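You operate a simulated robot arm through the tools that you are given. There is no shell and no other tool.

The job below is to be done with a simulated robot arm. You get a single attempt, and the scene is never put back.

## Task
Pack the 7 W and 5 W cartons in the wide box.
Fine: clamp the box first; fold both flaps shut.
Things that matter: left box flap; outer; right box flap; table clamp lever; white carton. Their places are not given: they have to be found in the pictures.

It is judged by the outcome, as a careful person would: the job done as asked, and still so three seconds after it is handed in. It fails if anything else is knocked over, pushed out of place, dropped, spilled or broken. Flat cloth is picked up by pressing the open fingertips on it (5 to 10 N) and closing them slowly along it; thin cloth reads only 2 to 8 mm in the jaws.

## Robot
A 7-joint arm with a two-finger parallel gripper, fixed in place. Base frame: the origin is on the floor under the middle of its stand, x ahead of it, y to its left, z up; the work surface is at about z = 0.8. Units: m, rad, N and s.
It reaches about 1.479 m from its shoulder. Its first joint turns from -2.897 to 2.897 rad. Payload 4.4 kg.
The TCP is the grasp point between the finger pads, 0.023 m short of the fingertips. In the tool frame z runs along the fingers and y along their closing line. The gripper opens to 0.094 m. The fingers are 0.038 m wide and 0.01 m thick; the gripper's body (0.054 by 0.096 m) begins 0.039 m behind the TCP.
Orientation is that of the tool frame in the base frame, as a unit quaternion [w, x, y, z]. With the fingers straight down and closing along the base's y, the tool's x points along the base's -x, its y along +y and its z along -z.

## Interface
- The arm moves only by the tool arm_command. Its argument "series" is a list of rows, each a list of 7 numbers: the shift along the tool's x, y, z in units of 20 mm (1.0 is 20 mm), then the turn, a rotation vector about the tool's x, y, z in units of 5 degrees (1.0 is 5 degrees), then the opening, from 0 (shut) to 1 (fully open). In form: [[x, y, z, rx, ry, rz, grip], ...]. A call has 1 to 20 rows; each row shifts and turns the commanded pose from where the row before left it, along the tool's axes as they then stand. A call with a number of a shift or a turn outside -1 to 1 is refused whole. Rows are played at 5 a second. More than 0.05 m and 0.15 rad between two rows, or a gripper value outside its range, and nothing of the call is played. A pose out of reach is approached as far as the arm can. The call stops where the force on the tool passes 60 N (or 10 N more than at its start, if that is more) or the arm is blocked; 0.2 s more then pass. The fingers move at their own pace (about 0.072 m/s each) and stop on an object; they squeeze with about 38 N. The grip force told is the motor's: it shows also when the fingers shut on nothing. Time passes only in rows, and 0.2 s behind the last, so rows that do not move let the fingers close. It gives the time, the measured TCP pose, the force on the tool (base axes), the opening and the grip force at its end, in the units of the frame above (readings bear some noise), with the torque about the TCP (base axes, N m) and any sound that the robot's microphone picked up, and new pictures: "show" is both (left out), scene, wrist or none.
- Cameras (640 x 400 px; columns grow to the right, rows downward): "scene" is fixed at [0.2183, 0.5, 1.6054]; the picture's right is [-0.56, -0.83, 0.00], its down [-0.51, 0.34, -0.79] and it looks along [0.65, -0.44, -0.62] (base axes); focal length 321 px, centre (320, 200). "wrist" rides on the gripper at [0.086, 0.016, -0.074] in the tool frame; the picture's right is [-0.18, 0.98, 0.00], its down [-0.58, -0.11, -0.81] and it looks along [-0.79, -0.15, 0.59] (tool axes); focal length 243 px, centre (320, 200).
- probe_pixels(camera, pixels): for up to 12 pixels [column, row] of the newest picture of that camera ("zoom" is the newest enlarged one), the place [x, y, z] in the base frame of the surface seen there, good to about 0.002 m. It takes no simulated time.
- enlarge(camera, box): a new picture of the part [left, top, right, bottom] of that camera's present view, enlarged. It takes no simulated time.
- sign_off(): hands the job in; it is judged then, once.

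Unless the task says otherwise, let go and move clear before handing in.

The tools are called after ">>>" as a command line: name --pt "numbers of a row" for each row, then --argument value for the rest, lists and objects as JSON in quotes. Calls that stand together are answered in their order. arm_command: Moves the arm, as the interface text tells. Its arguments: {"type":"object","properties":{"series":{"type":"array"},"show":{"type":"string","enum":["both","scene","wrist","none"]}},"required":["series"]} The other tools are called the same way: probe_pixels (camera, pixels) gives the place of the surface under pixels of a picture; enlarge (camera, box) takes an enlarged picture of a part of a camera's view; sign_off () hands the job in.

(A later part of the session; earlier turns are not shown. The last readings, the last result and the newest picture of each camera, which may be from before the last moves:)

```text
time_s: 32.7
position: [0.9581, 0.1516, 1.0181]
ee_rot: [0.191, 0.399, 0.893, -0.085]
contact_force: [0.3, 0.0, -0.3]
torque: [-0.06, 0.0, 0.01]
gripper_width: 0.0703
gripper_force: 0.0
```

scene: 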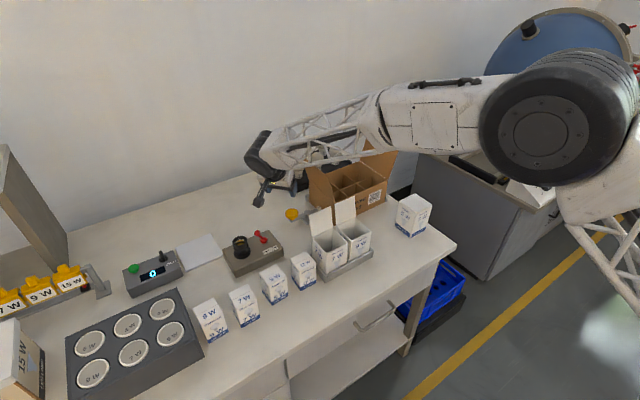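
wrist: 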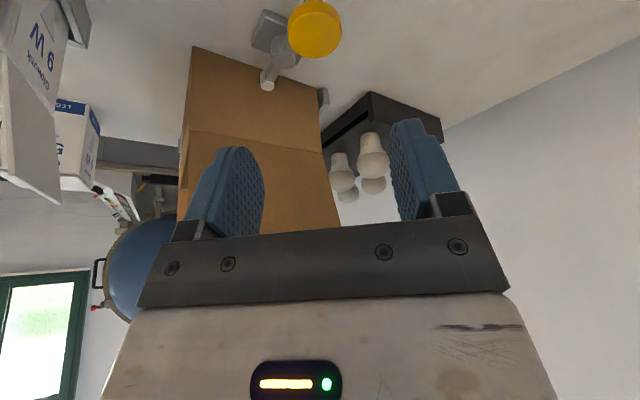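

>>> enlarge --camera "wrist" --box '[180, 0, 400, 140]'

>>> probe_pixels --camera "wrist" --pixels '[[316, 35], [283, 55], [268, 85], [280, 95], [230, 90], [300, 110], [322, 97], [292, 50], [340, 35], [314, 56], [290, 30], [200, 60]]'

>>> enlarge --camera "scene" --box '[260, 120, 440, 240]'

```text
2.86 times, centred on (290, 70) of wrist
```

zoom: 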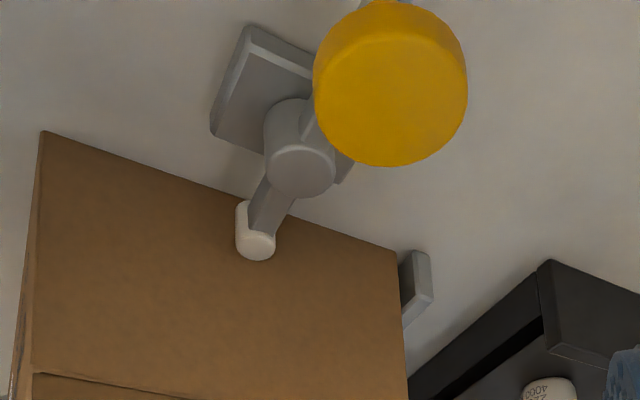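

```text
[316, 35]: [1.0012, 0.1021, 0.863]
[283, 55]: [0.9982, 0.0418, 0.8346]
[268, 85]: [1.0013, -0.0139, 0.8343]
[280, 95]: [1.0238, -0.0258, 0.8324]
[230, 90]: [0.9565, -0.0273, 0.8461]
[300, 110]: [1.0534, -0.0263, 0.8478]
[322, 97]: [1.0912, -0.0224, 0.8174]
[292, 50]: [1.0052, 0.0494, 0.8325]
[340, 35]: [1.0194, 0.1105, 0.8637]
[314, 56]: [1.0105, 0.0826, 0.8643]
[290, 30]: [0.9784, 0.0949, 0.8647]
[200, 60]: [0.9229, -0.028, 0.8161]
```

```text
3.33 times, centred on (350, 180) of scene
```

zoom: 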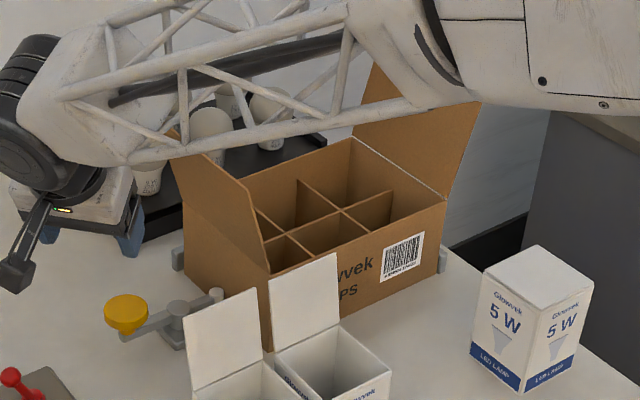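

The clamp holds: the tip (268,85) is against the box side at y≈−0.027 and the lever stays at 90°. Next I'll rise, straighten the gripper to vertical, and yaw back so it closes along y.

>>> arm_command --pt "0 0 -1 0 0 0 0.8" --pt "0 0 -1 0 0 0 0.8" --pt "0 0 -1 0 0 0 0.8" --pt "0 0 -1 0 0 0 0.8" --pt "0 0 -1 0 0 0 0.8" --pt "0 0 0 0 0.96 0 0.8" --pt "0 0 0 0 0.96 0 0.8" --pt "0 0 0 0 0.96 0 0.8" --pt "0 0 0 0 0.96 0 0.8" --pt "0 0 0 0 0.96 0 0.8" --pt "0 0 0 0 0 -0.96 0.8" --pt "0 0 0 0 0 -0.96 0.8" --pt "0 0 0 0 0 -0.96 0.8" --pt "0 0 0 0 0 -0.96 0.8" --pt "0 0 0 0 0 -0.96 0.8" --pt "0 0 0 0 0 -0.96 0.8" --pt "0 0 0 0 0 -0.96 0.8" --pt "0 0 0 0 0 -0.96 0.8" --pt "0 0 0 0 0 -0.96 0.8" --pt "0 0 0 0 0 -0.96 0.8"

```text
time_s: 36.9
position: [0.9307, 0.1812, 1.1091]
ee_rot: [0.001, 0.002, 1.0, 0.001]
contact_force: [0.4, 0.3, -0.7]
torque: [0.03, 0.03, 0.0]
gripper_width: 0.0752
gripper_force: 0.1
```

scene: 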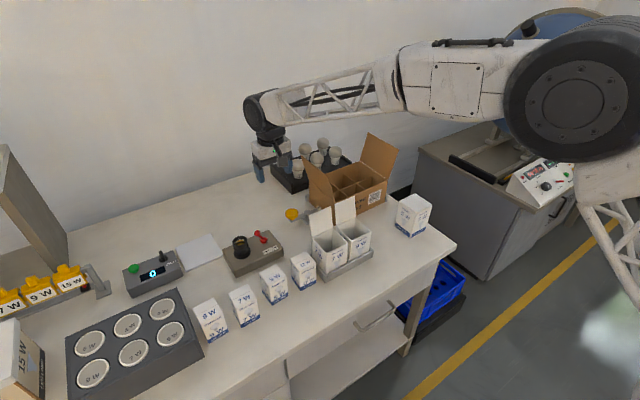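
wrist: 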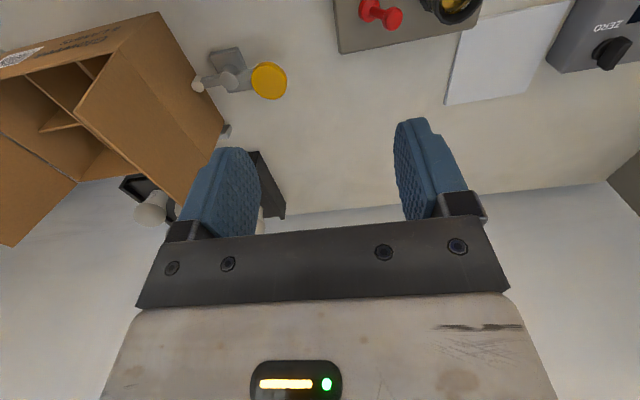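

The gripper is vertical and closing along y. I'll re-measure the two small cartons' tops in the scene view before approaching.

>>> enlarge --camera "scene" --box '[220, 255, 300, 335]'

```text
5.00 times, centred on (260, 295) of scene
```

zoom: 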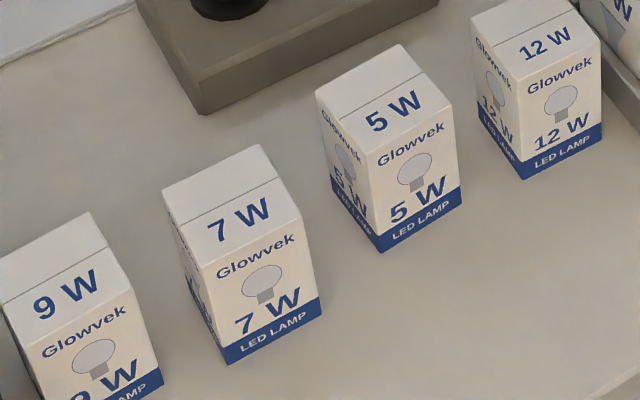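

>>> probe_pixels --camera "zoom" --pixels '[[165, 192], [260, 147], [299, 218], [203, 265], [172, 200], [255, 152], [290, 217], [208, 258], [250, 300], [280, 290], [190, 270], [210, 300]]'

>>> probe_pixels --camera "zoom" --pixels '[[322, 95], [398, 50], [447, 108], [372, 152], [410, 200], [440, 170], [350, 160], [340, 170], [20, 275], [90, 220], [130, 285], [450, 130]]'

```text
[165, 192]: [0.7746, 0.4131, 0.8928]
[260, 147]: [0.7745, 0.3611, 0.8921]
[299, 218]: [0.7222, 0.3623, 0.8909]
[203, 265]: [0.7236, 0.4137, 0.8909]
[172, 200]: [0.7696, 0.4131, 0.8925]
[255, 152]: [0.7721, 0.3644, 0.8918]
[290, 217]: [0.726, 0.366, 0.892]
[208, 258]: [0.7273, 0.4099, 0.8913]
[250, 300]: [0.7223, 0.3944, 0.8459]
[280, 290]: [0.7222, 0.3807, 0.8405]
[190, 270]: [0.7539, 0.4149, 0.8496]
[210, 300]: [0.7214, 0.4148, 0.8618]
```

```text
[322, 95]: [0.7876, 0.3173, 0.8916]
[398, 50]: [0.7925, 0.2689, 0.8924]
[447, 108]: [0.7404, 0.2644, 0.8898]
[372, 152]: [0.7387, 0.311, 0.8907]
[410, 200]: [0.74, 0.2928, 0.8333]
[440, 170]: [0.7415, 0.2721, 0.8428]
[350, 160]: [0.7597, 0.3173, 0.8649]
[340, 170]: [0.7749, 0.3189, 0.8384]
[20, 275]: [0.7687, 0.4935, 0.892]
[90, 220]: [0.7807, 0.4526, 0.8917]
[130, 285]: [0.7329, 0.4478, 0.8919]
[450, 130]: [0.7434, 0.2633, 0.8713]
```

The 7 W carton is centred at (0.7485, 0.388) with its top at z 0.892, and the 5 W at (0.765, 0.290) turned about 5°. I'll go above the 7 W carton.

>>> arm_command --pt "0.828 0.94 0.25 0 0 0 0.75" --pt "0.828 0.94 0.25 0 0 0 0.75" --pt "0.828 0.94 0.25 0 0 0 0.75" --pt "0.828 0.94 0.25 0 0 0 0.75" --pt "0.828 0.94 0.25 0 0 0 0.75" --pt "0.828 0.94 0.25 0 0 0 0.75" --pt "0.828 0.94 0.25 0 0 0 0.75" --pt "0.828 0.94 0.25 0 0 0 0.75" --pt "0.828 0.94 0.25 0 0 0 0.75" --pt "0.828 0.94 0.25 0 0 0 0.75" --pt "0.828 0.94 0.25 0 0 0 0.75"

```text
time_s: 39.3
position: [0.749, 0.3896, 1.055]
ee_rot: [0.001, 0.002, 1.0, 0.001]
contact_force: [-0.2, 1.8, 0.1]
torque: [-0.05, 0.01, -0.02]
gripper_width: 0.0704
gripper_force: 0.0
```

scene: 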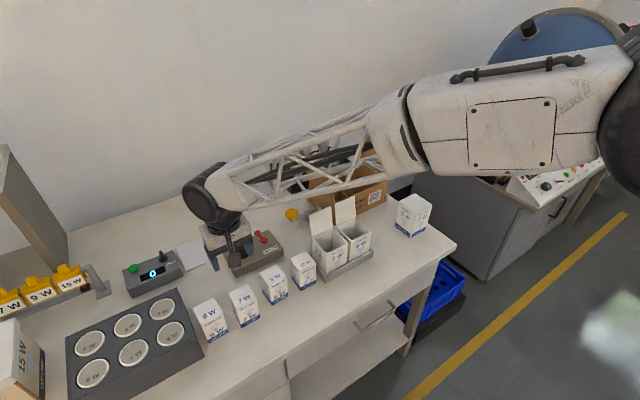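
wrist: 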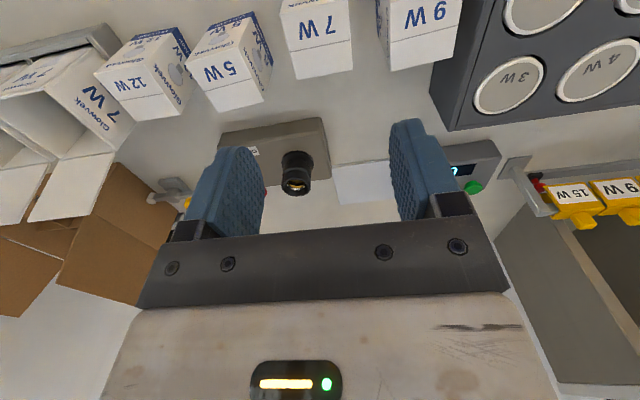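

I'm above the 7 W carton at (0.749, 0.390, 1.055). I'll descend to z≈0.896 so the fingertips reach about 19 mm below the carton top.

>>> arm_command --pt "0 -0.01 0.99 0 0 0 0.75" --pt "0 -0.01 0.99 0 0 0 0.75" --pt "0 -0.01 0.99 0 0 0 0.75" --pt "0 -0.01 0.99 0 0 0 0.75" --pt "0 -0.01 0.99 0 0 0 0.75" --pt "0 -0.01 0.99 0 0 0 0.75" --pt "0 -0.01 0.99 0 0 0 0.75" --pt "0 -0.01 0.99 0 0 0 0.75" --pt "0 0 0 0 0 0 0.75"

```text
time_s: 41.3
position: [0.7504, 0.3877, 0.8979]
ee_rot: [0.0, 0.001, 1.0, 0.0]
contact_force: [1.1, 0.3, 0.1]
torque: [-0.01, -0.01, 0.02]
gripper_width: 0.0706
gripper_force: 0.0
```

scene: 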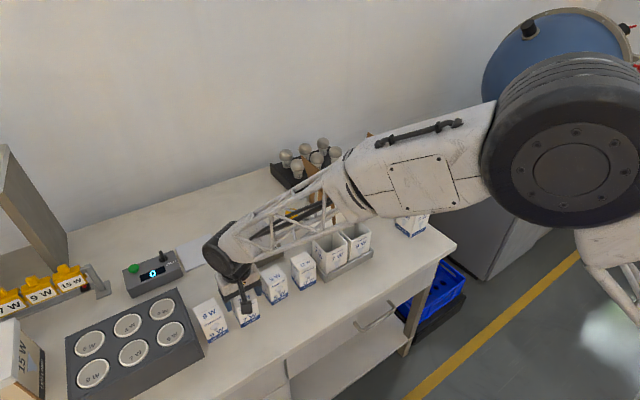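
wrist: 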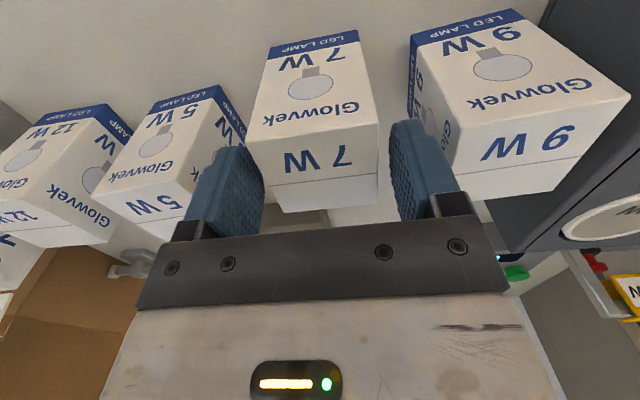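

The jaws straddle the 7 W carton evenly ((250–265) and (385) columns). Before closing, I'll check the forearm's clearance over the open cartons' flaps.

>>> probe_pixels --camera "scene" --pixels '[[330, 215], [340, 205], [350, 195], [320, 190], [300, 225], [280, 240], [370, 215], [345, 220]]'

>>> enlarge --camera "scene" --box '[200, 120, 400, 340]'

```text
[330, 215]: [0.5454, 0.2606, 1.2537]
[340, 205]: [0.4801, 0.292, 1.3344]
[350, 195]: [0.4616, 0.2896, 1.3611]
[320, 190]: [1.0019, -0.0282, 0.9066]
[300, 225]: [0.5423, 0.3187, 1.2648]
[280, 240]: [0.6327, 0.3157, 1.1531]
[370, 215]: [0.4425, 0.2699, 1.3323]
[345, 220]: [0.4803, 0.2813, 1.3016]
```

```text
1.82 times, centred on (300, 230) of scene
```

zoom: 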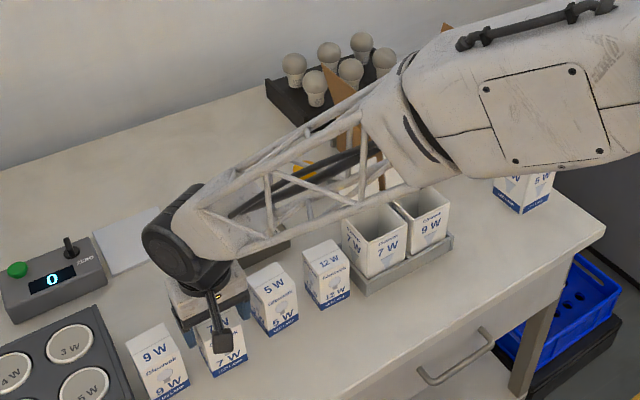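

The forearm is well clear (z above 1.15). Closing on the 7 W carton with a moderate squeeze.

>>> arm_command --pt "0 0 0 0 0 0 0.5" --pt "0 0 0 0 0 0 0.3" --pt "0 0 0 0 0 0 0.28" --pt "0 0 0 0 0 0 0.28" --show "wrist"

```text
time_s: 42.3
position: [0.7502, 0.3884, 0.897]
ee_rot: [0.001, 0.002, 1.0, 0.001]
contact_force: [-0.6, -0.2, -0.2]
torque: [0.02, -0.03, 0.03]
gripper_width: 0.0553
gripper_force: 38.3
```

wrist: 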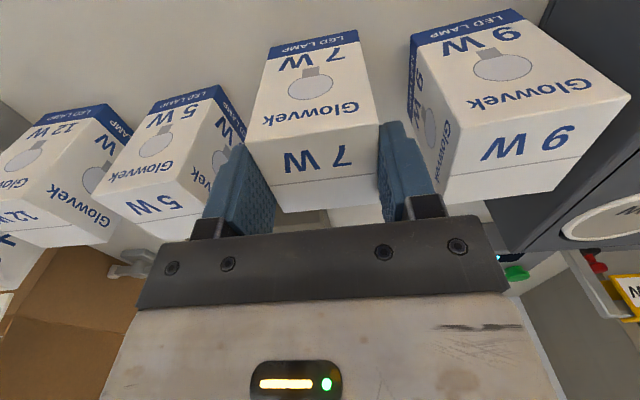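

The carton is held (55 mm, 38 N). I'll lift it to z≈1.17 so its bottom clears the box flaps (z 1.03).

>>> arm_command --pt "0 0 -0.5 0 0 0 0.28" --pt "0 0 -0.95 0 0 0 0.28" --pt "0 0 -0.95 0 0 0 0.28" --pt "0 0 -0.95 0 0 0 0.28" --pt "0 0 -0.95 0 0 0 0.28" --pt "0 0 -0.95 0 0 0 0.28" --pt "0 0 -0.95 0 0 0 0.28" --pt "0 0 -0.95 0 0 0 0.28" --pt "0 0 -0.95 0 0 0 0.28" --pt "0 0 -0.95 0 0 0 0.28" --pt "0 0 -0.95 0 0 0 0.28" --pt "0 0 -0.95 0 0 0 0.28" --pt "0 0 -0.95 0 0 0 0.28" --pt "0 0 -0.95 0 0 0 0.28" --pt "0 0 -0.95 0 0 0 0.28"

```text
time_s: 45.5
position: [0.7478, 0.3872, 1.1716]
ee_rot: [0.001, 0.002, 1.0, 0.001]
contact_force: [-0.2, 0.1, -0.1]
torque: [-0.02, 0.0, 0.02]
gripper_width: 0.0551
gripper_force: 38.3
```

scene: 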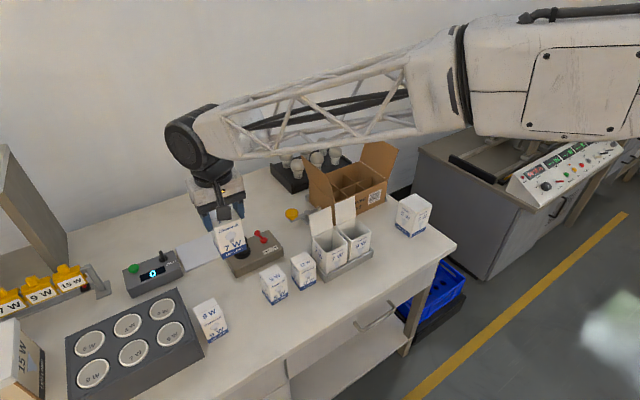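
wrist: 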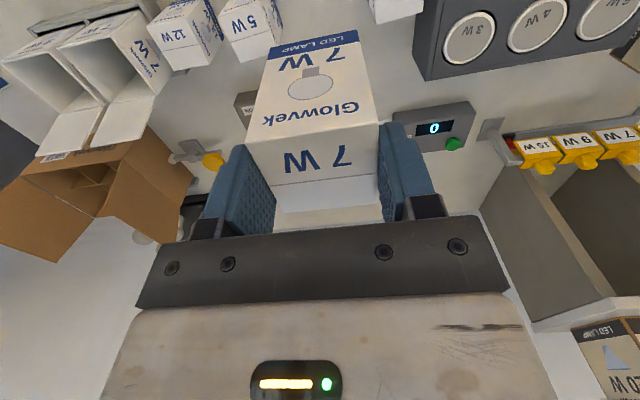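

The 7 W carton is lifted cleanly. I'll re-measure the clamped box's interior now that it has shifted.

>>> enlarge --camera "scene" --box '[290, 130, 410, 225]'

```text
4.21 times, centred on (350, 178) of scene
```

zoom: 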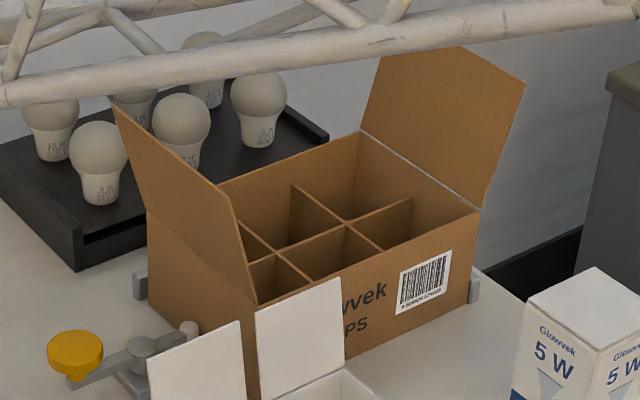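

>>> probe_pixels --camera "zoom" --pixels '[[344, 222], [280, 251], [411, 200], [293, 186], [385, 248], [310, 280], [362, 132], [478, 210], [330, 200], [255, 297], [320, 245], [270, 262]]'

>>> probe_pixels --camera "zoom" --pixels '[[358, 180], [350, 270], [340, 240], [300, 215], [380, 240], [375, 195], [310, 262], [330, 285], [390, 55], [520, 85], [115, 110], [235, 200]]'

```text
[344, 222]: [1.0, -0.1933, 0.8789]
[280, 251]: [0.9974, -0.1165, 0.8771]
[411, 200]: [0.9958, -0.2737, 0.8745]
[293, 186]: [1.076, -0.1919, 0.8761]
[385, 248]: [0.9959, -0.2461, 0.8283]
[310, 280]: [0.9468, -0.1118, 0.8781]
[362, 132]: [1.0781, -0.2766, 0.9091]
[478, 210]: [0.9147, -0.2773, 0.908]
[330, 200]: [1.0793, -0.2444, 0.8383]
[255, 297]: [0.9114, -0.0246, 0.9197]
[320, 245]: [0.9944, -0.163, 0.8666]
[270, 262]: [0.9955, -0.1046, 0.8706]
```

```text
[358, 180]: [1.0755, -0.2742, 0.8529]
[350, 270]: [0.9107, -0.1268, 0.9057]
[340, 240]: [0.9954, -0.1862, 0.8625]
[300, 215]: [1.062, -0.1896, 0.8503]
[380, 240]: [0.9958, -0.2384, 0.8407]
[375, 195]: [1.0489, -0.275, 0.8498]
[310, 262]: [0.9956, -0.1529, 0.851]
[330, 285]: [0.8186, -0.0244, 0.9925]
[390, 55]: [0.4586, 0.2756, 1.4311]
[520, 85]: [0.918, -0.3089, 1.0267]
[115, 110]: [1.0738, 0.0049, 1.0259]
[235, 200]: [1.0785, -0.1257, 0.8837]
```

Updated cells: divider lines at x≈0.9965, y≈−0.111 and y≈−0.1925; back-middle cell centre ≈ (1.038, −0.152). I'll carry the 7 W carton high over to it.

>>> arm_command --pt "-0.521 -0.963 0 0 0 0 0.28" --pt "-0.521 -0.963 0 0 0 0 0.28" --pt "-0.521 -0.963 0 0 0 0 0.28" --pt "-0.521 -0.963 0 0 0 0 0.28" --pt "-0.521 -0.963 0 0 0 0 0.28" --pt "-0.521 -0.963 0 0 0 0 0.28" --pt "-0.521 -0.963 0 0 0 0 0.28" --pt "-0.521 -0.963 0 0 0 0 0.28" --pt "-0.521 -0.963 0 0 0 0 0.28" --pt "-0.521 -0.963 0 0 0 0 0.28" --pt "-0.521 -0.963 0 0 0 0 0.28" --pt "-0.521 -0.963 0 0 0 0 0.28" --pt "-0.521 -0.963 0 0 0 0 0.28" --pt "-0.521 -0.963 0 0 0 0 0.28" --show "scene"

>>> arm_command --pt "-0.521 -0.963 0 0 0 0 0.28" --pt "-0.521 -0.963 0 0 0 0 0.28" --pt "-0.521 -0.963 0 0 0 0 0.28" --pt "-0.521 -0.963 0 0 0 0 0.28" --pt "-0.521 -0.963 0 0 0 0 0.28" --pt "-0.521 -0.963 0 0 0 0 0.28" --pt "-0.521 -0.963 0 0 0 0 0.28" --pt "-0.521 -0.963 0 0 0 0 0.28" --pt "-0.521 -0.963 0 0 0 0 0.28" --pt "-0.521 -0.963 0 0 0 0 0.28" --pt "-0.521 -0.963 0 0 0 0 0.28" --pt "-0.521 -0.963 0 0 0 0 0.28" --pt "-0.521 -0.963 0 0 0 0 0.28" --pt "-0.521 -0.963 0 0 0 0 0.28"

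```text
time_s: 48.5
position: [0.894, 0.1166, 1.171]
ee_rot: [0.001, 0.002, 1.0, 0.001]
contact_force: [0.9, 0.1, -1.2]
torque: [0.0, -0.01, 0.01]
gripper_width: 0.0556
gripper_force: 38.0
```

scene: 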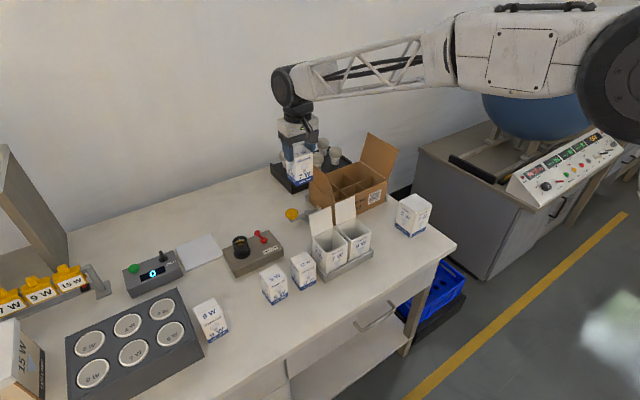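

```text
time_s: 51.5
position: [1.0393, -0.1543, 1.1729]
ee_rot: [0.002, 0.001, 1.0, 0.001]
contact_force: [0.7, -0.7, -0.3]
torque: [-0.01, -0.01, -0.02]
gripper_width: 0.0555
gripper_force: 38.1
```

scene: 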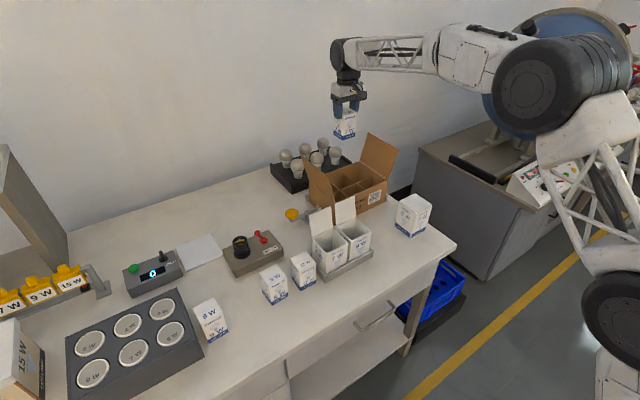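
wrist: 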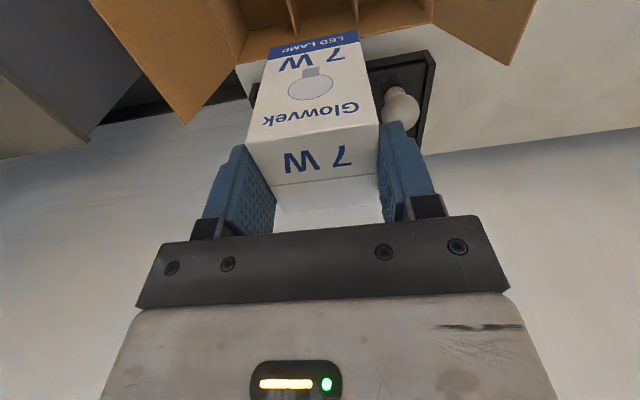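

The carton is over the back-middle cell. I'll lower it until its bottom is just above the dividers, then check alignment.

>>> arm_command --pt "0 0.012 0.965 0 0 0 0.28" --pt "0 0.012 0.965 0 0 0 0.28" --pt "0 0.012 0.965 0 0 0 0.28" --pt "0 0.012 0.965 0 0 0 0.28" --pt "0 0.012 0.965 0 0 0 0.28" --pt "0 0.012 0.965 0 0 0 0.28" --pt "0 0.012 0.965 0 0 0 0.28" --pt "0 0.012 0.965 0 0 0 0.28" --pt "0 0.012 0.965 0 0 0 0.28" --pt "0 0 0.8 0 0 0 0.28"

>>> enlarge --camera "scene" --box '[290, 120, 410, 215]'

>>> enlarge --camera "wrist" --box '[160, 0, 480, 200]'

```text
time_s: 53.7
position: [1.0396, -0.1503, 0.983]
ee_rot: [0.001, 0.002, 1.0, 0.002]
contact_force: [0.8, 0.6, -0.2]
torque: [0.0, 0.01, 0.02]
gripper_width: 0.0552
gripper_force: 38.1
```

scene: 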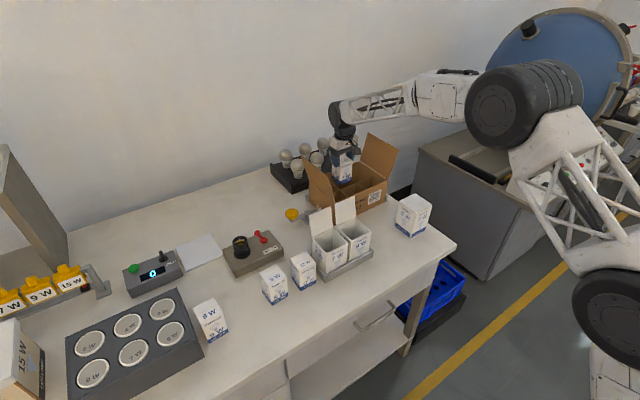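
wrist: 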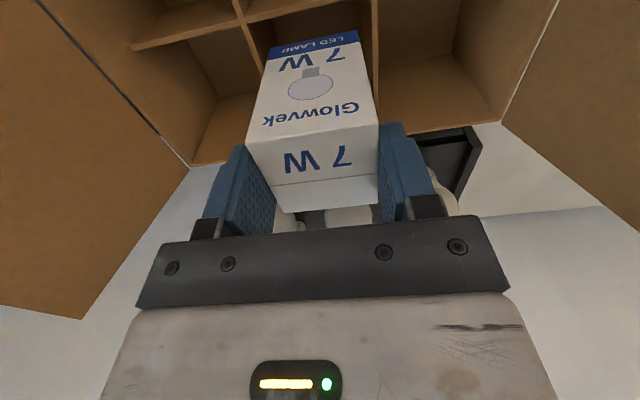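

```text
4.21 times, centred on (350, 168) of scene
```

zoom: 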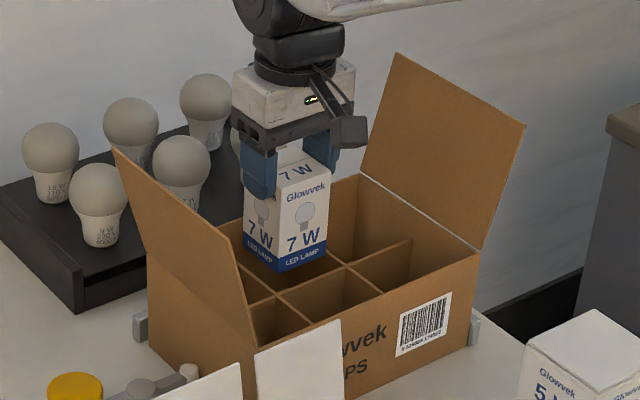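

```text
2.00 times, centred on (320, 100) of wrist
```

zoom: 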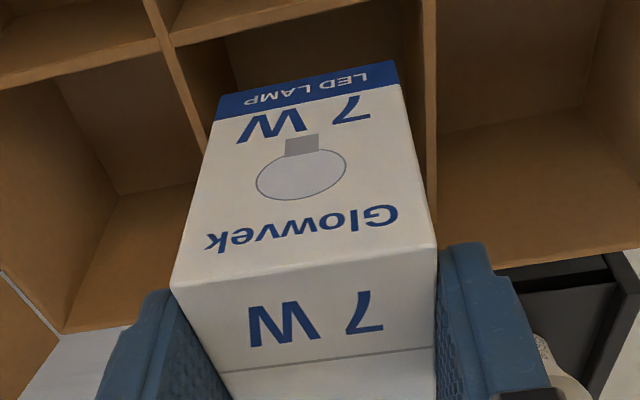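

>>> probe_pixels --camera "zoom" --pixels '[[167, 45], [190, 110], [428, 40], [432, 150], [300, 30], [222, 115], [398, 85], [175, 285], [435, 250], [310, 75]]'

```text
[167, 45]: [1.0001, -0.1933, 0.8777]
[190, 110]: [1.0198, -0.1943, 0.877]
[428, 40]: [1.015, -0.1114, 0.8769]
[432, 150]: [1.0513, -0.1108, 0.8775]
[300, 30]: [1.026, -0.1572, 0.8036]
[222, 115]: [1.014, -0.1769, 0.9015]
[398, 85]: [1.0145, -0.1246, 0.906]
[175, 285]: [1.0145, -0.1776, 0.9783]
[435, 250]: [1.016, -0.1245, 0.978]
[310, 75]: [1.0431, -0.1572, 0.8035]
```

The carton is about 2–3 mm off centre, and the box floor is at z 0.8035. I'll correct slightly and lower it onto the floor.

>>> arm_command --pt "0.15 -0.09 0 0 0 0 0.28" --pt "0 0 0.8 0 0 0 0.28" --pt "0 0 0.8 0 0 0 0.28" --pt "0 0 0.8 0 0 0 0.28" --pt "0 0 0.8 0 0 0 0.28" --pt "0 0 0.5 0 0 0 0.28" --pt "0 0 0.25 0 0 0 0.28" --pt "0 0 0.1 0 0 0 0.28"

```text
time_s: 55.5
position: [1.0362, -0.1548, 0.9007]
ee_rot: [0.0, 0.002, 1.0, 0.001]
contact_force: [0.5, -0.8, -1.7]
torque: [-0.03, 0.01, 0.0]
gripper_width: 0.0554
gripper_force: 37.6
```

scene: 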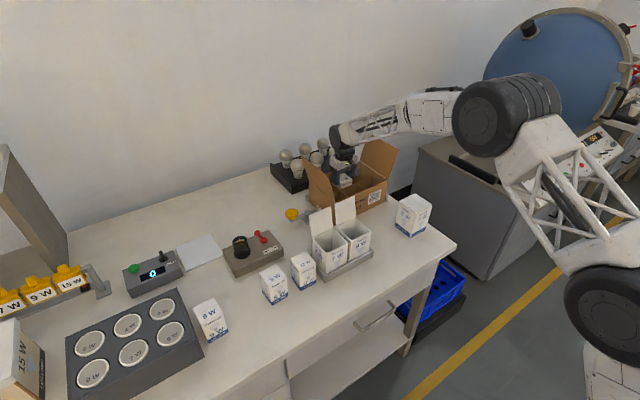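
wrist: 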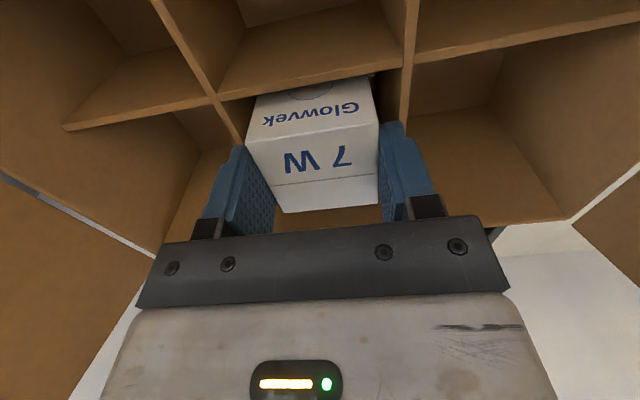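

The carton is on the floor of the cell. I'll open a few millimetres only and rise straight up.

>>> arm_command --pt "0 0 0 0 0 0 0.64" --pt "0 0 0 0 0 0 0.64" --pt "0 0 -0.3 0 0 0 0.64" --pt "0 0 -0.6 0 0 0 0.66" --pt "0 0 -0.8 0 0 0 0.7" --pt "0 0 -1 0 0 0 0.75" --pt "0 0 -1 0 0 0 0.75" --pt "0 0 -1 0 0 0 0.75" --pt "0 0 -1 0 0 0 0.75" --pt "0 0 -1 0 0 0 0.75" --pt "0 0 -1 0 0 0 0.75" --pt "0 0 -1 0 0 0 0.75" --pt "0 0 -1 0 0 0 0.75" --pt "0 0 -1 0 0 0 0.75"

>>> enlarge --camera "scene" --box '[290, 120, 410, 215]'

```text
time_s: 58.5
position: [1.0349, -0.1528, 1.1141]
ee_rot: [0.0, 0.001, 1.0, 0.001]
contact_force: [-0.3, 1.1, 0.1]
torque: [0.02, 0.01, -0.01]
gripper_width: 0.0706
gripper_force: 0.0
```

scene: 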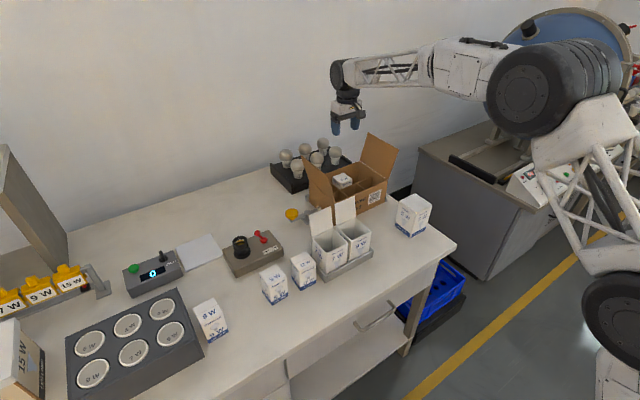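
wrist: 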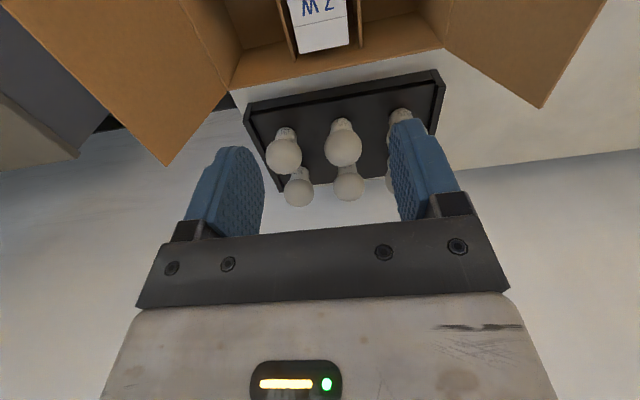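

```text
4.21 times, centred on (350, 168) of scene
```

zoom: 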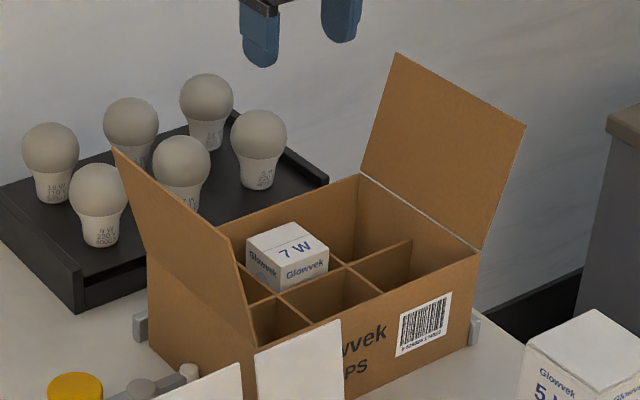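

The 7 W carton sits properly in the back-middle cell. Now I'll go to the 5 W carton, turning 5° to match it.

>>> arm_command --pt "0.5625 0.9225 0 0 0 0 0.75" --pt "0.5625 0.9225 0 0 0 0 0.75" --pt "0.5625 0.9225 0 0 0 0 0.75" --pt "0.5625 0.9225 0 0 0 0 0.75" --pt "0.5625 0.9225 0 0 0 0 0.75" --pt "0.5625 0.9225 0 0 0 0 0.75" --pt "0.5625 0.9225 0 0 0 0 0.75" --pt "0.5625 0.9225 0 0 0 0 0.75" --pt "0.5625 0.9225 0 0 0 0 0.75" --pt "0.5625 0.9225 0 0 0 0 0.75" --pt "0.5625 0.9225 0 0 0 0 0.75" --pt "0.5625 0.9225 0 0 0 0 0.75" --show "none"

>>> arm_command --pt "0.5625 0.9225 0 0 0 0 0.75" --pt "0.5625 0.9225 0 0 0 0 0.75" --pt "0.5625 0.9225 0 0 0 0 0.75" --pt "0.5625 0.9225 0 0 0 0 0.75" --pt "0.5625 0.9225 0 0 0 0 0.75" --pt "0.5625 0.9225 0 0 0 0 0.75" --pt "0.5625 0.9225 0 0 0 0 0.75" --pt "0.5625 0.9225 0 0 0 0 0.75" --pt "0.5625 0.9225 0.2 0 0 0 0.75" --pt "0.5625 0.9225 0.6 0 0 0 0.75" --pt "0.5625 0.9225 0.8 0 0 0 0.75" --pt "0.5625 0.9225 0.8 0 0 0 0.75" --pt "0 0 0 0 0 -1 0.75"

```text
time_s: 61.1
position: [0.9018, 0.0676, 1.1158]
ee_rot: [0.001, 0.001, 1.0, 0.002]
contact_force: [0.3, 0.3, -0.3]
torque: [-0.03, -0.01, -0.02]
gripper_width: 0.0703
gripper_force: 0.0
```

```text
time_s: 63.9
position: [0.7686, 0.2897, 1.069]
ee_rot: [0.001, -0.042, 0.999, 0.001]
contact_force: [0.1, -0.8, 0.0]
torque: [-0.03, -0.01, -0.01]
gripper_width: 0.0706
gripper_force: 0.1
```

scene: 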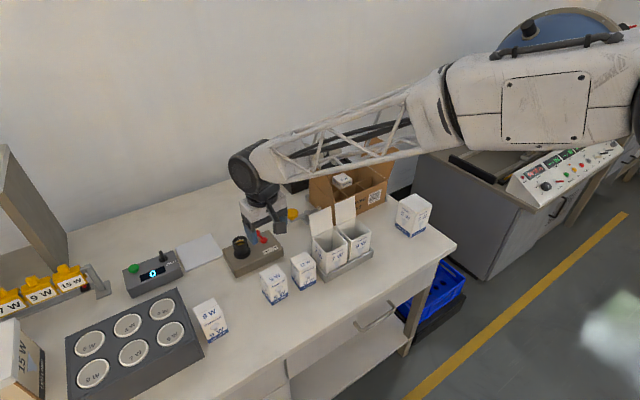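
wrist: 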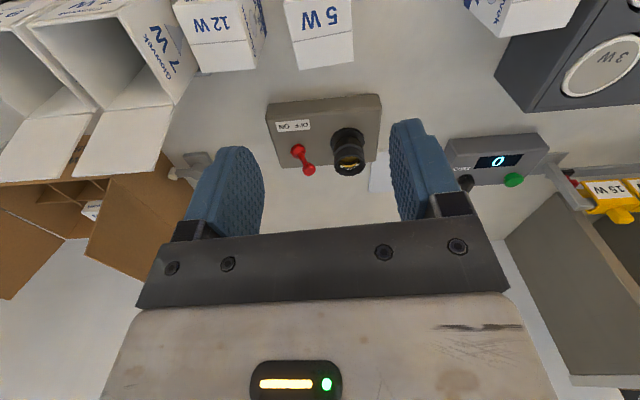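

>>> enlarge --camera "wrist" --box '[260, 0, 400, 88]'

>>> probe_pixels --camera "wrist" --pixels '[[294, 40], [351, 33], [352, 60], [300, 68], [325, 50], [290, 20], [320, 20], [345, 20], [235, 40], [245, 65]]'

```text
4.55 times, centred on (330, 44) of wrist
```

zoom: 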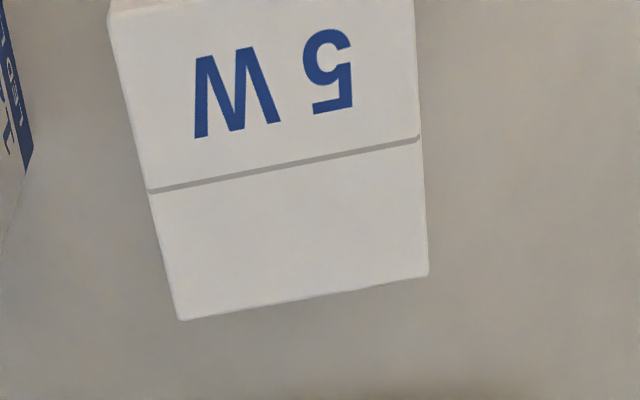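

```text
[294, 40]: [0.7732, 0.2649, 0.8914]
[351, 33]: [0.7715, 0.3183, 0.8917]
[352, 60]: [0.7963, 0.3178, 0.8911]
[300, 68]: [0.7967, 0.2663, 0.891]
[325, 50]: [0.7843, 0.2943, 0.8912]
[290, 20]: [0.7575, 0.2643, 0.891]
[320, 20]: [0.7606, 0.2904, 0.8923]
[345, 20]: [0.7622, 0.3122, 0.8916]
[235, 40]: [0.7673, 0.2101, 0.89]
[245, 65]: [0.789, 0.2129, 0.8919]
```

>>> probe_pixels --camera "zoom" --pixels '[[183, 314], [424, 272], [152, 186], [416, 135], [114, 30], [410, 10], [300, 295], [280, 160]]'

```text
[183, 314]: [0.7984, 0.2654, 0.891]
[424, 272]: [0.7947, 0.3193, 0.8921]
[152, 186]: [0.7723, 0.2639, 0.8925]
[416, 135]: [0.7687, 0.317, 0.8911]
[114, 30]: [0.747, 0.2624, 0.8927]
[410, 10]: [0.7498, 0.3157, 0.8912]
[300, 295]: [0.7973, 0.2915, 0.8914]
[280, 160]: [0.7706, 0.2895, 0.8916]
```

The 5 W carton centre is about (0.769, 0.2905) with ≈4° turn, matching my position. Descending onto it.

>>> arm_command --pt "0 0.004 0.958 0 0 0.15 0.75" --pt "0 0.004 0.958 0 0 0 0.75" --pt "0 0.004 0.958 0 0 0 0.75" --pt "0 0.004 0.958 0 0 0 0.75" --pt "0 0.004 0.958 0 0 0 0.75" --pt "0 0.004 0.958 0 0 0 0.75" --pt "0 0.004 0.958 0 0 0 0.75" --pt "0 0.004 0.958 0 0 0 0.75" --pt "0 0.004 0.958 0 0 0 0.75" --pt "0 0 0 0 0 0 0.75"

```text
time_s: 66.1
position: [0.7673, 0.2892, 0.8942]
ee_rot: [0.0, -0.036, 0.999, 0.0]
contact_force: [0.4, -0.1, -0.2]
torque: [-0.03, -0.01, -0.02]
gripper_width: 0.0707
gripper_force: 0.0
```

scene: 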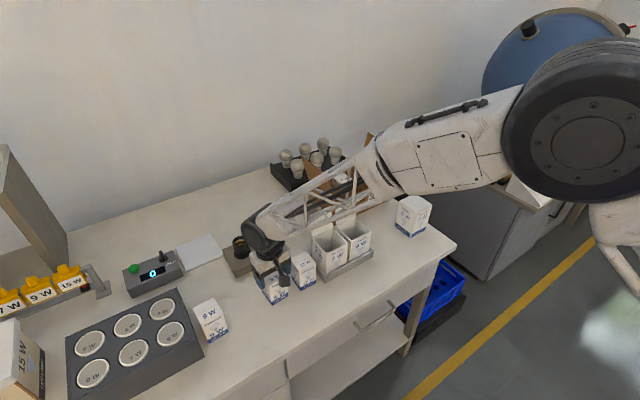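
wrist: 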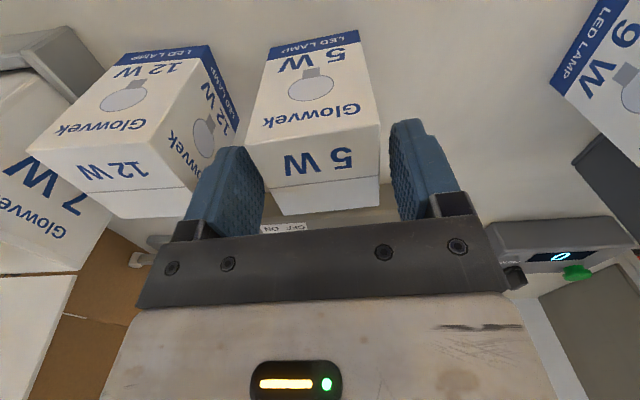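

The jaws straddle the 5 W carton evenly. Closing and lifting.

>>> arm_command --pt "0 0 0 0 0 0 0.5" --pt "0 0 0 0 0 0 0.3" --pt "0 0 0 0 0 0 0.28" --pt "0 0 0 0 0 0 0.28" --pt "0 0 -0.5 0 0 0 0.28" --pt "0 0 -0.95 0 0 0 0.28" --pt "0 0 -0.95 0 0 0 0.28" --pt "0 0 -0.95 0 0 0 0.28" --pt "0 0 -0.95 0 0 0 0.28" --pt "0 0 -0.95 0 0 0 0.28" --pt "0 0 -0.95 0 0 0 0.28" --pt "0 0 -0.95 0 0 0 0.28" --pt "0 0 -0.95 0 0 0 0.28" --pt "0 0 -0.95 0 0 0 0.28" --pt "0 0 -0.95 0 0 0 0.28" --pt "0 0 -0.95 0 0 0 0.28" --pt "0 0 -0.95 0 0 0 0.28" --pt "0 0 -0.95 0 0 0 0.28" --pt "0 0 -0.95 0 0 0 0.28" --pt "0 0 0 0 0 0.8 0.28"

```text
time_s: 70.3
position: [0.7671, 0.2901, 1.1708]
ee_rot: [0.0, -0.001, 1.0, 0.001]
contact_force: [0.2, -0.1, -0.7]
torque: [-0.02, -0.01, -0.02]
gripper_width: 0.055
gripper_force: 37.8
```

scene: 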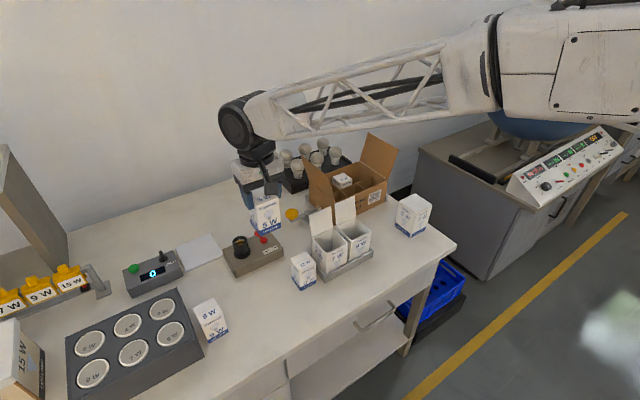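
wrist: 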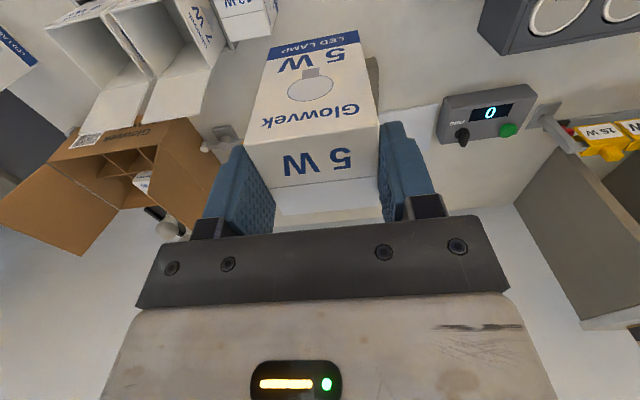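

The 5 W carton is held and squared up. I'll carry it to above the front-middle cell (0.953, −0.1525).

>>> arm_command --pt "-0.3875 -0.922 0 0 0 0 0.28" --pt "-0.3875 -0.922 0 0 0 0 0.28" --pt "-0.3875 -0.922 0 0 0 0 0.28" --pt "-0.3875 -0.922 0 0 0 0 0.28" --pt "-0.3875 -0.922 0 0 0 0 0.28" --pt "-0.3875 -0.922 0 0 0 0 0.28" --pt "-0.3875 -0.922 0 0 0 0 0.28" --pt "-0.3875 -0.922 0 0 0 0 0.28" --pt "-0.3875 -0.922 0 0 0 0 0.28" --pt "-0.3875 -0.922 0 0 0 0 0.28" --pt "-0.3875 -0.922 0 0 0 0 0.28" --pt "-0.3875 -0.922 0 0 0 0 0.28" --show "none"

>>> arm_command --pt "-0.3875 -0.922 0 0 0 0 0.28" --pt "-0.3875 -0.922 0 0 0 0 0.28" --pt "-0.3875 -0.922 0 0 0 0 0.28" --pt "-0.3875 -0.922 0 0 0 0 0.28" --pt "-0.3875 -0.922 0 0 0 0 0.28" --pt "-0.3875 -0.922 0 0 0 0 0.28" --pt "-0.3875 -0.922 0 0 0 0 0.28" --pt "-0.3875 -0.922 0 0 0 0 0.28" --pt "-0.3875 -0.922 0 0 0 0 0.28" --pt "-0.3875 -0.922 0 0 0 0 0.28" --pt "-0.3875 -0.922 0 0 0 0 0.28" --pt "-0.3875 -0.922 0 0 0 0 0.28"

```text
time_s: 72.9
position: [0.8626, 0.0691, 1.1699]
ee_rot: [0.001, -0.001, 1.0, 0.0]
contact_force: [-0.7, -0.8, -0.2]
torque: [0.01, 0.02, -0.03]
gripper_width: 0.0554
gripper_force: 37.7
```

```text
time_s: 75.5
position: [0.955, -0.1529, 1.1707]
ee_rot: [0.001, -0.001, 1.0, 0.001]
contact_force: [0.5, 0.0, -0.9]
torque: [0.02, 0.0, 0.0]
gripper_width: 0.0552
gripper_force: 37.9
```

scene: 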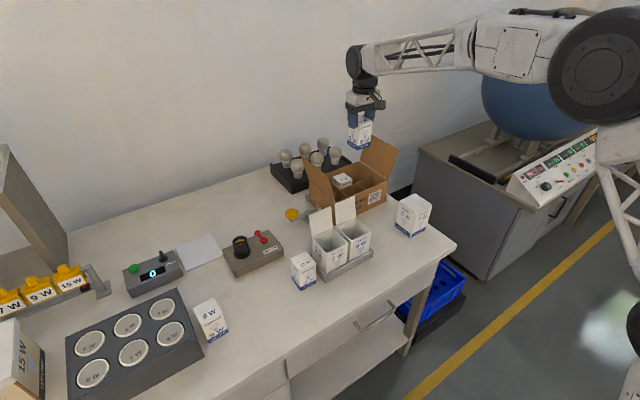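
wrist: 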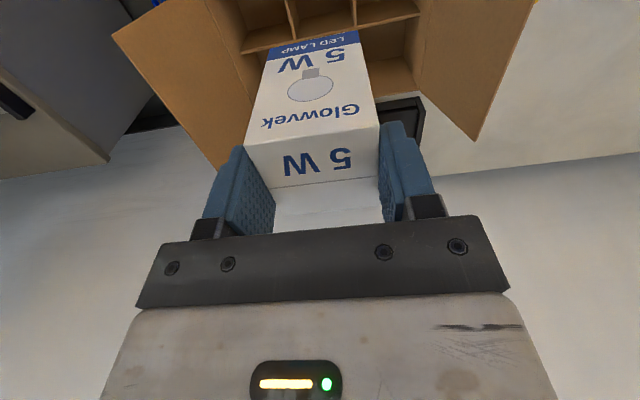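

Over the front-middle cell. I'll lower until the bottom is about 10 mm above the walls and check alignment.

>>> arm_command --pt "0.01 0 0.97 0 0 0 0.28" --pt "0.01 0 0.97 0 0 0 0.28" --pt "0.01 0 0.97 0 0 0 0.28" --pt "0.01 0 0.97 0 0 0 0.28" --pt "0.01 0 0.97 0 0 0 0.28" --pt "0.01 0 0.97 0 0 0 0.28" --pt "0.01 0 0.97 0 0 0 0.28" --pt "0.01 0 0.97 0 0 0 0.28"

>>> enlarge --camera "wrist" --box '[160, 0, 480, 200]'

>>> enlarge --camera "scene" --box '[290, 120, 410, 215]'

```text
time_s: 77.3
position: [0.9549, -0.1524, 1.0175]
ee_rot: [0.002, 0.0, 1.0, 0.001]
contact_force: [0.0, 0.1, -0.2]
torque: [-0.01, 0.01, 0.02]
gripper_width: 0.0553
gripper_force: 38.1
```

scene: 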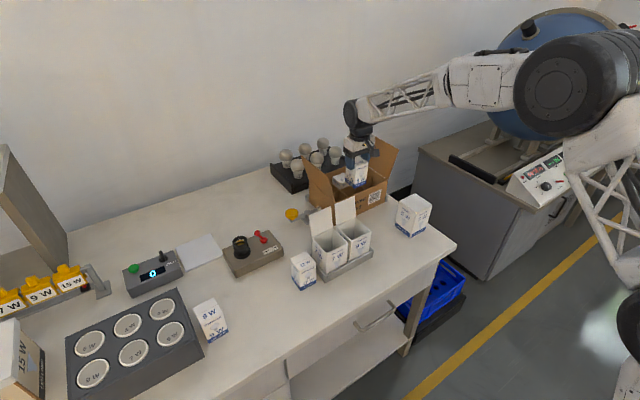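
wrist: 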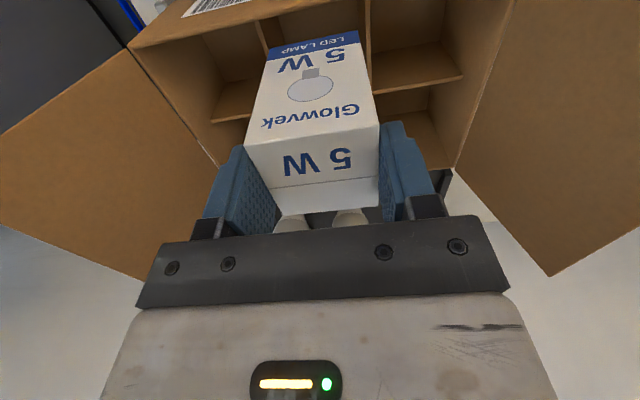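

```text
2.00 times, centred on (320, 100) of wrist
```

zoom: 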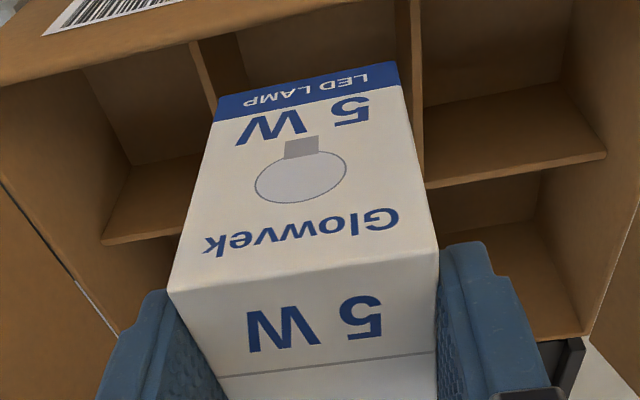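

```text
4.21 times, centred on (350, 168) of scene
```

zoom: 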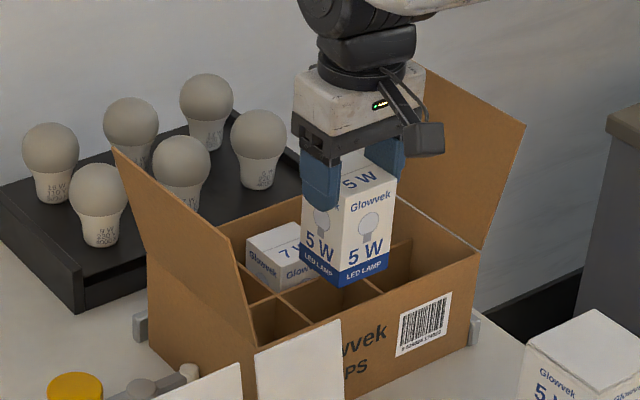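

>>> probe_pixels --camera "wrist" --pixels '[[272, 58], [357, 44], [260, 28], [368, 30], [369, 60], [280, 16], [330, 15], [250, 140], [376, 125], [420, 85], [345, 6], [230, 115]]'

```text
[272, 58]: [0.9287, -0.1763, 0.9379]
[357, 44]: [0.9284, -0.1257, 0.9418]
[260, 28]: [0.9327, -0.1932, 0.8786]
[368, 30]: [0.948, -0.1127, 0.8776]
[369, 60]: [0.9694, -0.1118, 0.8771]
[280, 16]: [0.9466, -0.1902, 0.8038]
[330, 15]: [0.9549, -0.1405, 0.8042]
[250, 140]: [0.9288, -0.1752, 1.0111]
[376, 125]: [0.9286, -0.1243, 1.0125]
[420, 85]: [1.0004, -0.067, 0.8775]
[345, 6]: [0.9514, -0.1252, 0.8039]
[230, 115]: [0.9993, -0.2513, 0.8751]
```

The 5 W carton is centred in the front-middle cell to within 2 mm. Lowering it to the floor.

>>> arm_command --pt "0 -0.09 0.5 0 0 0 0.28" --pt "0 0 0.8 0 0 0 0.28" --pt "0 0 0.8 0 0 0 0.28" --pt "0 0 0.8 0 0 0 0.28" --pt "0 0 0.8 0 0 0 0.28" --pt "0 0 0.8 0 0 0 0.28" --pt "0 0 0.8 0 0 0 0.28" --pt "0 0 0.4 0 0 0 0.28" --pt "0 0 0.2 0 0 0 0.28"

```text
time_s: 79.3
position: [0.9552, -0.153, 0.898]
ee_rot: [0.002, -0.001, 1.0, 0.001]
contact_force: [-1.7, 0.6, 7.2]
torque: [-0.15, 0.28, -0.04]
gripper_width: 0.0554
gripper_force: 37.9
```

scene: 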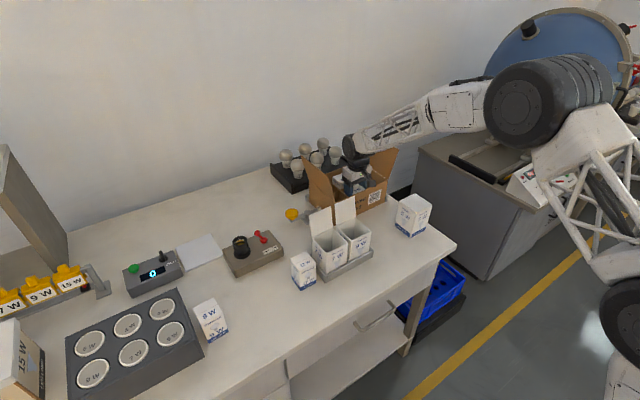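
wrist: 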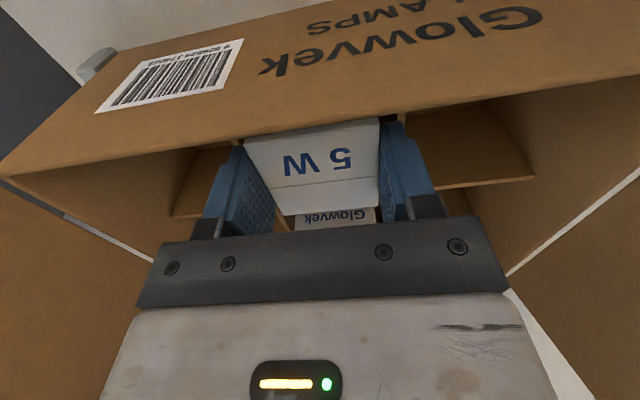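

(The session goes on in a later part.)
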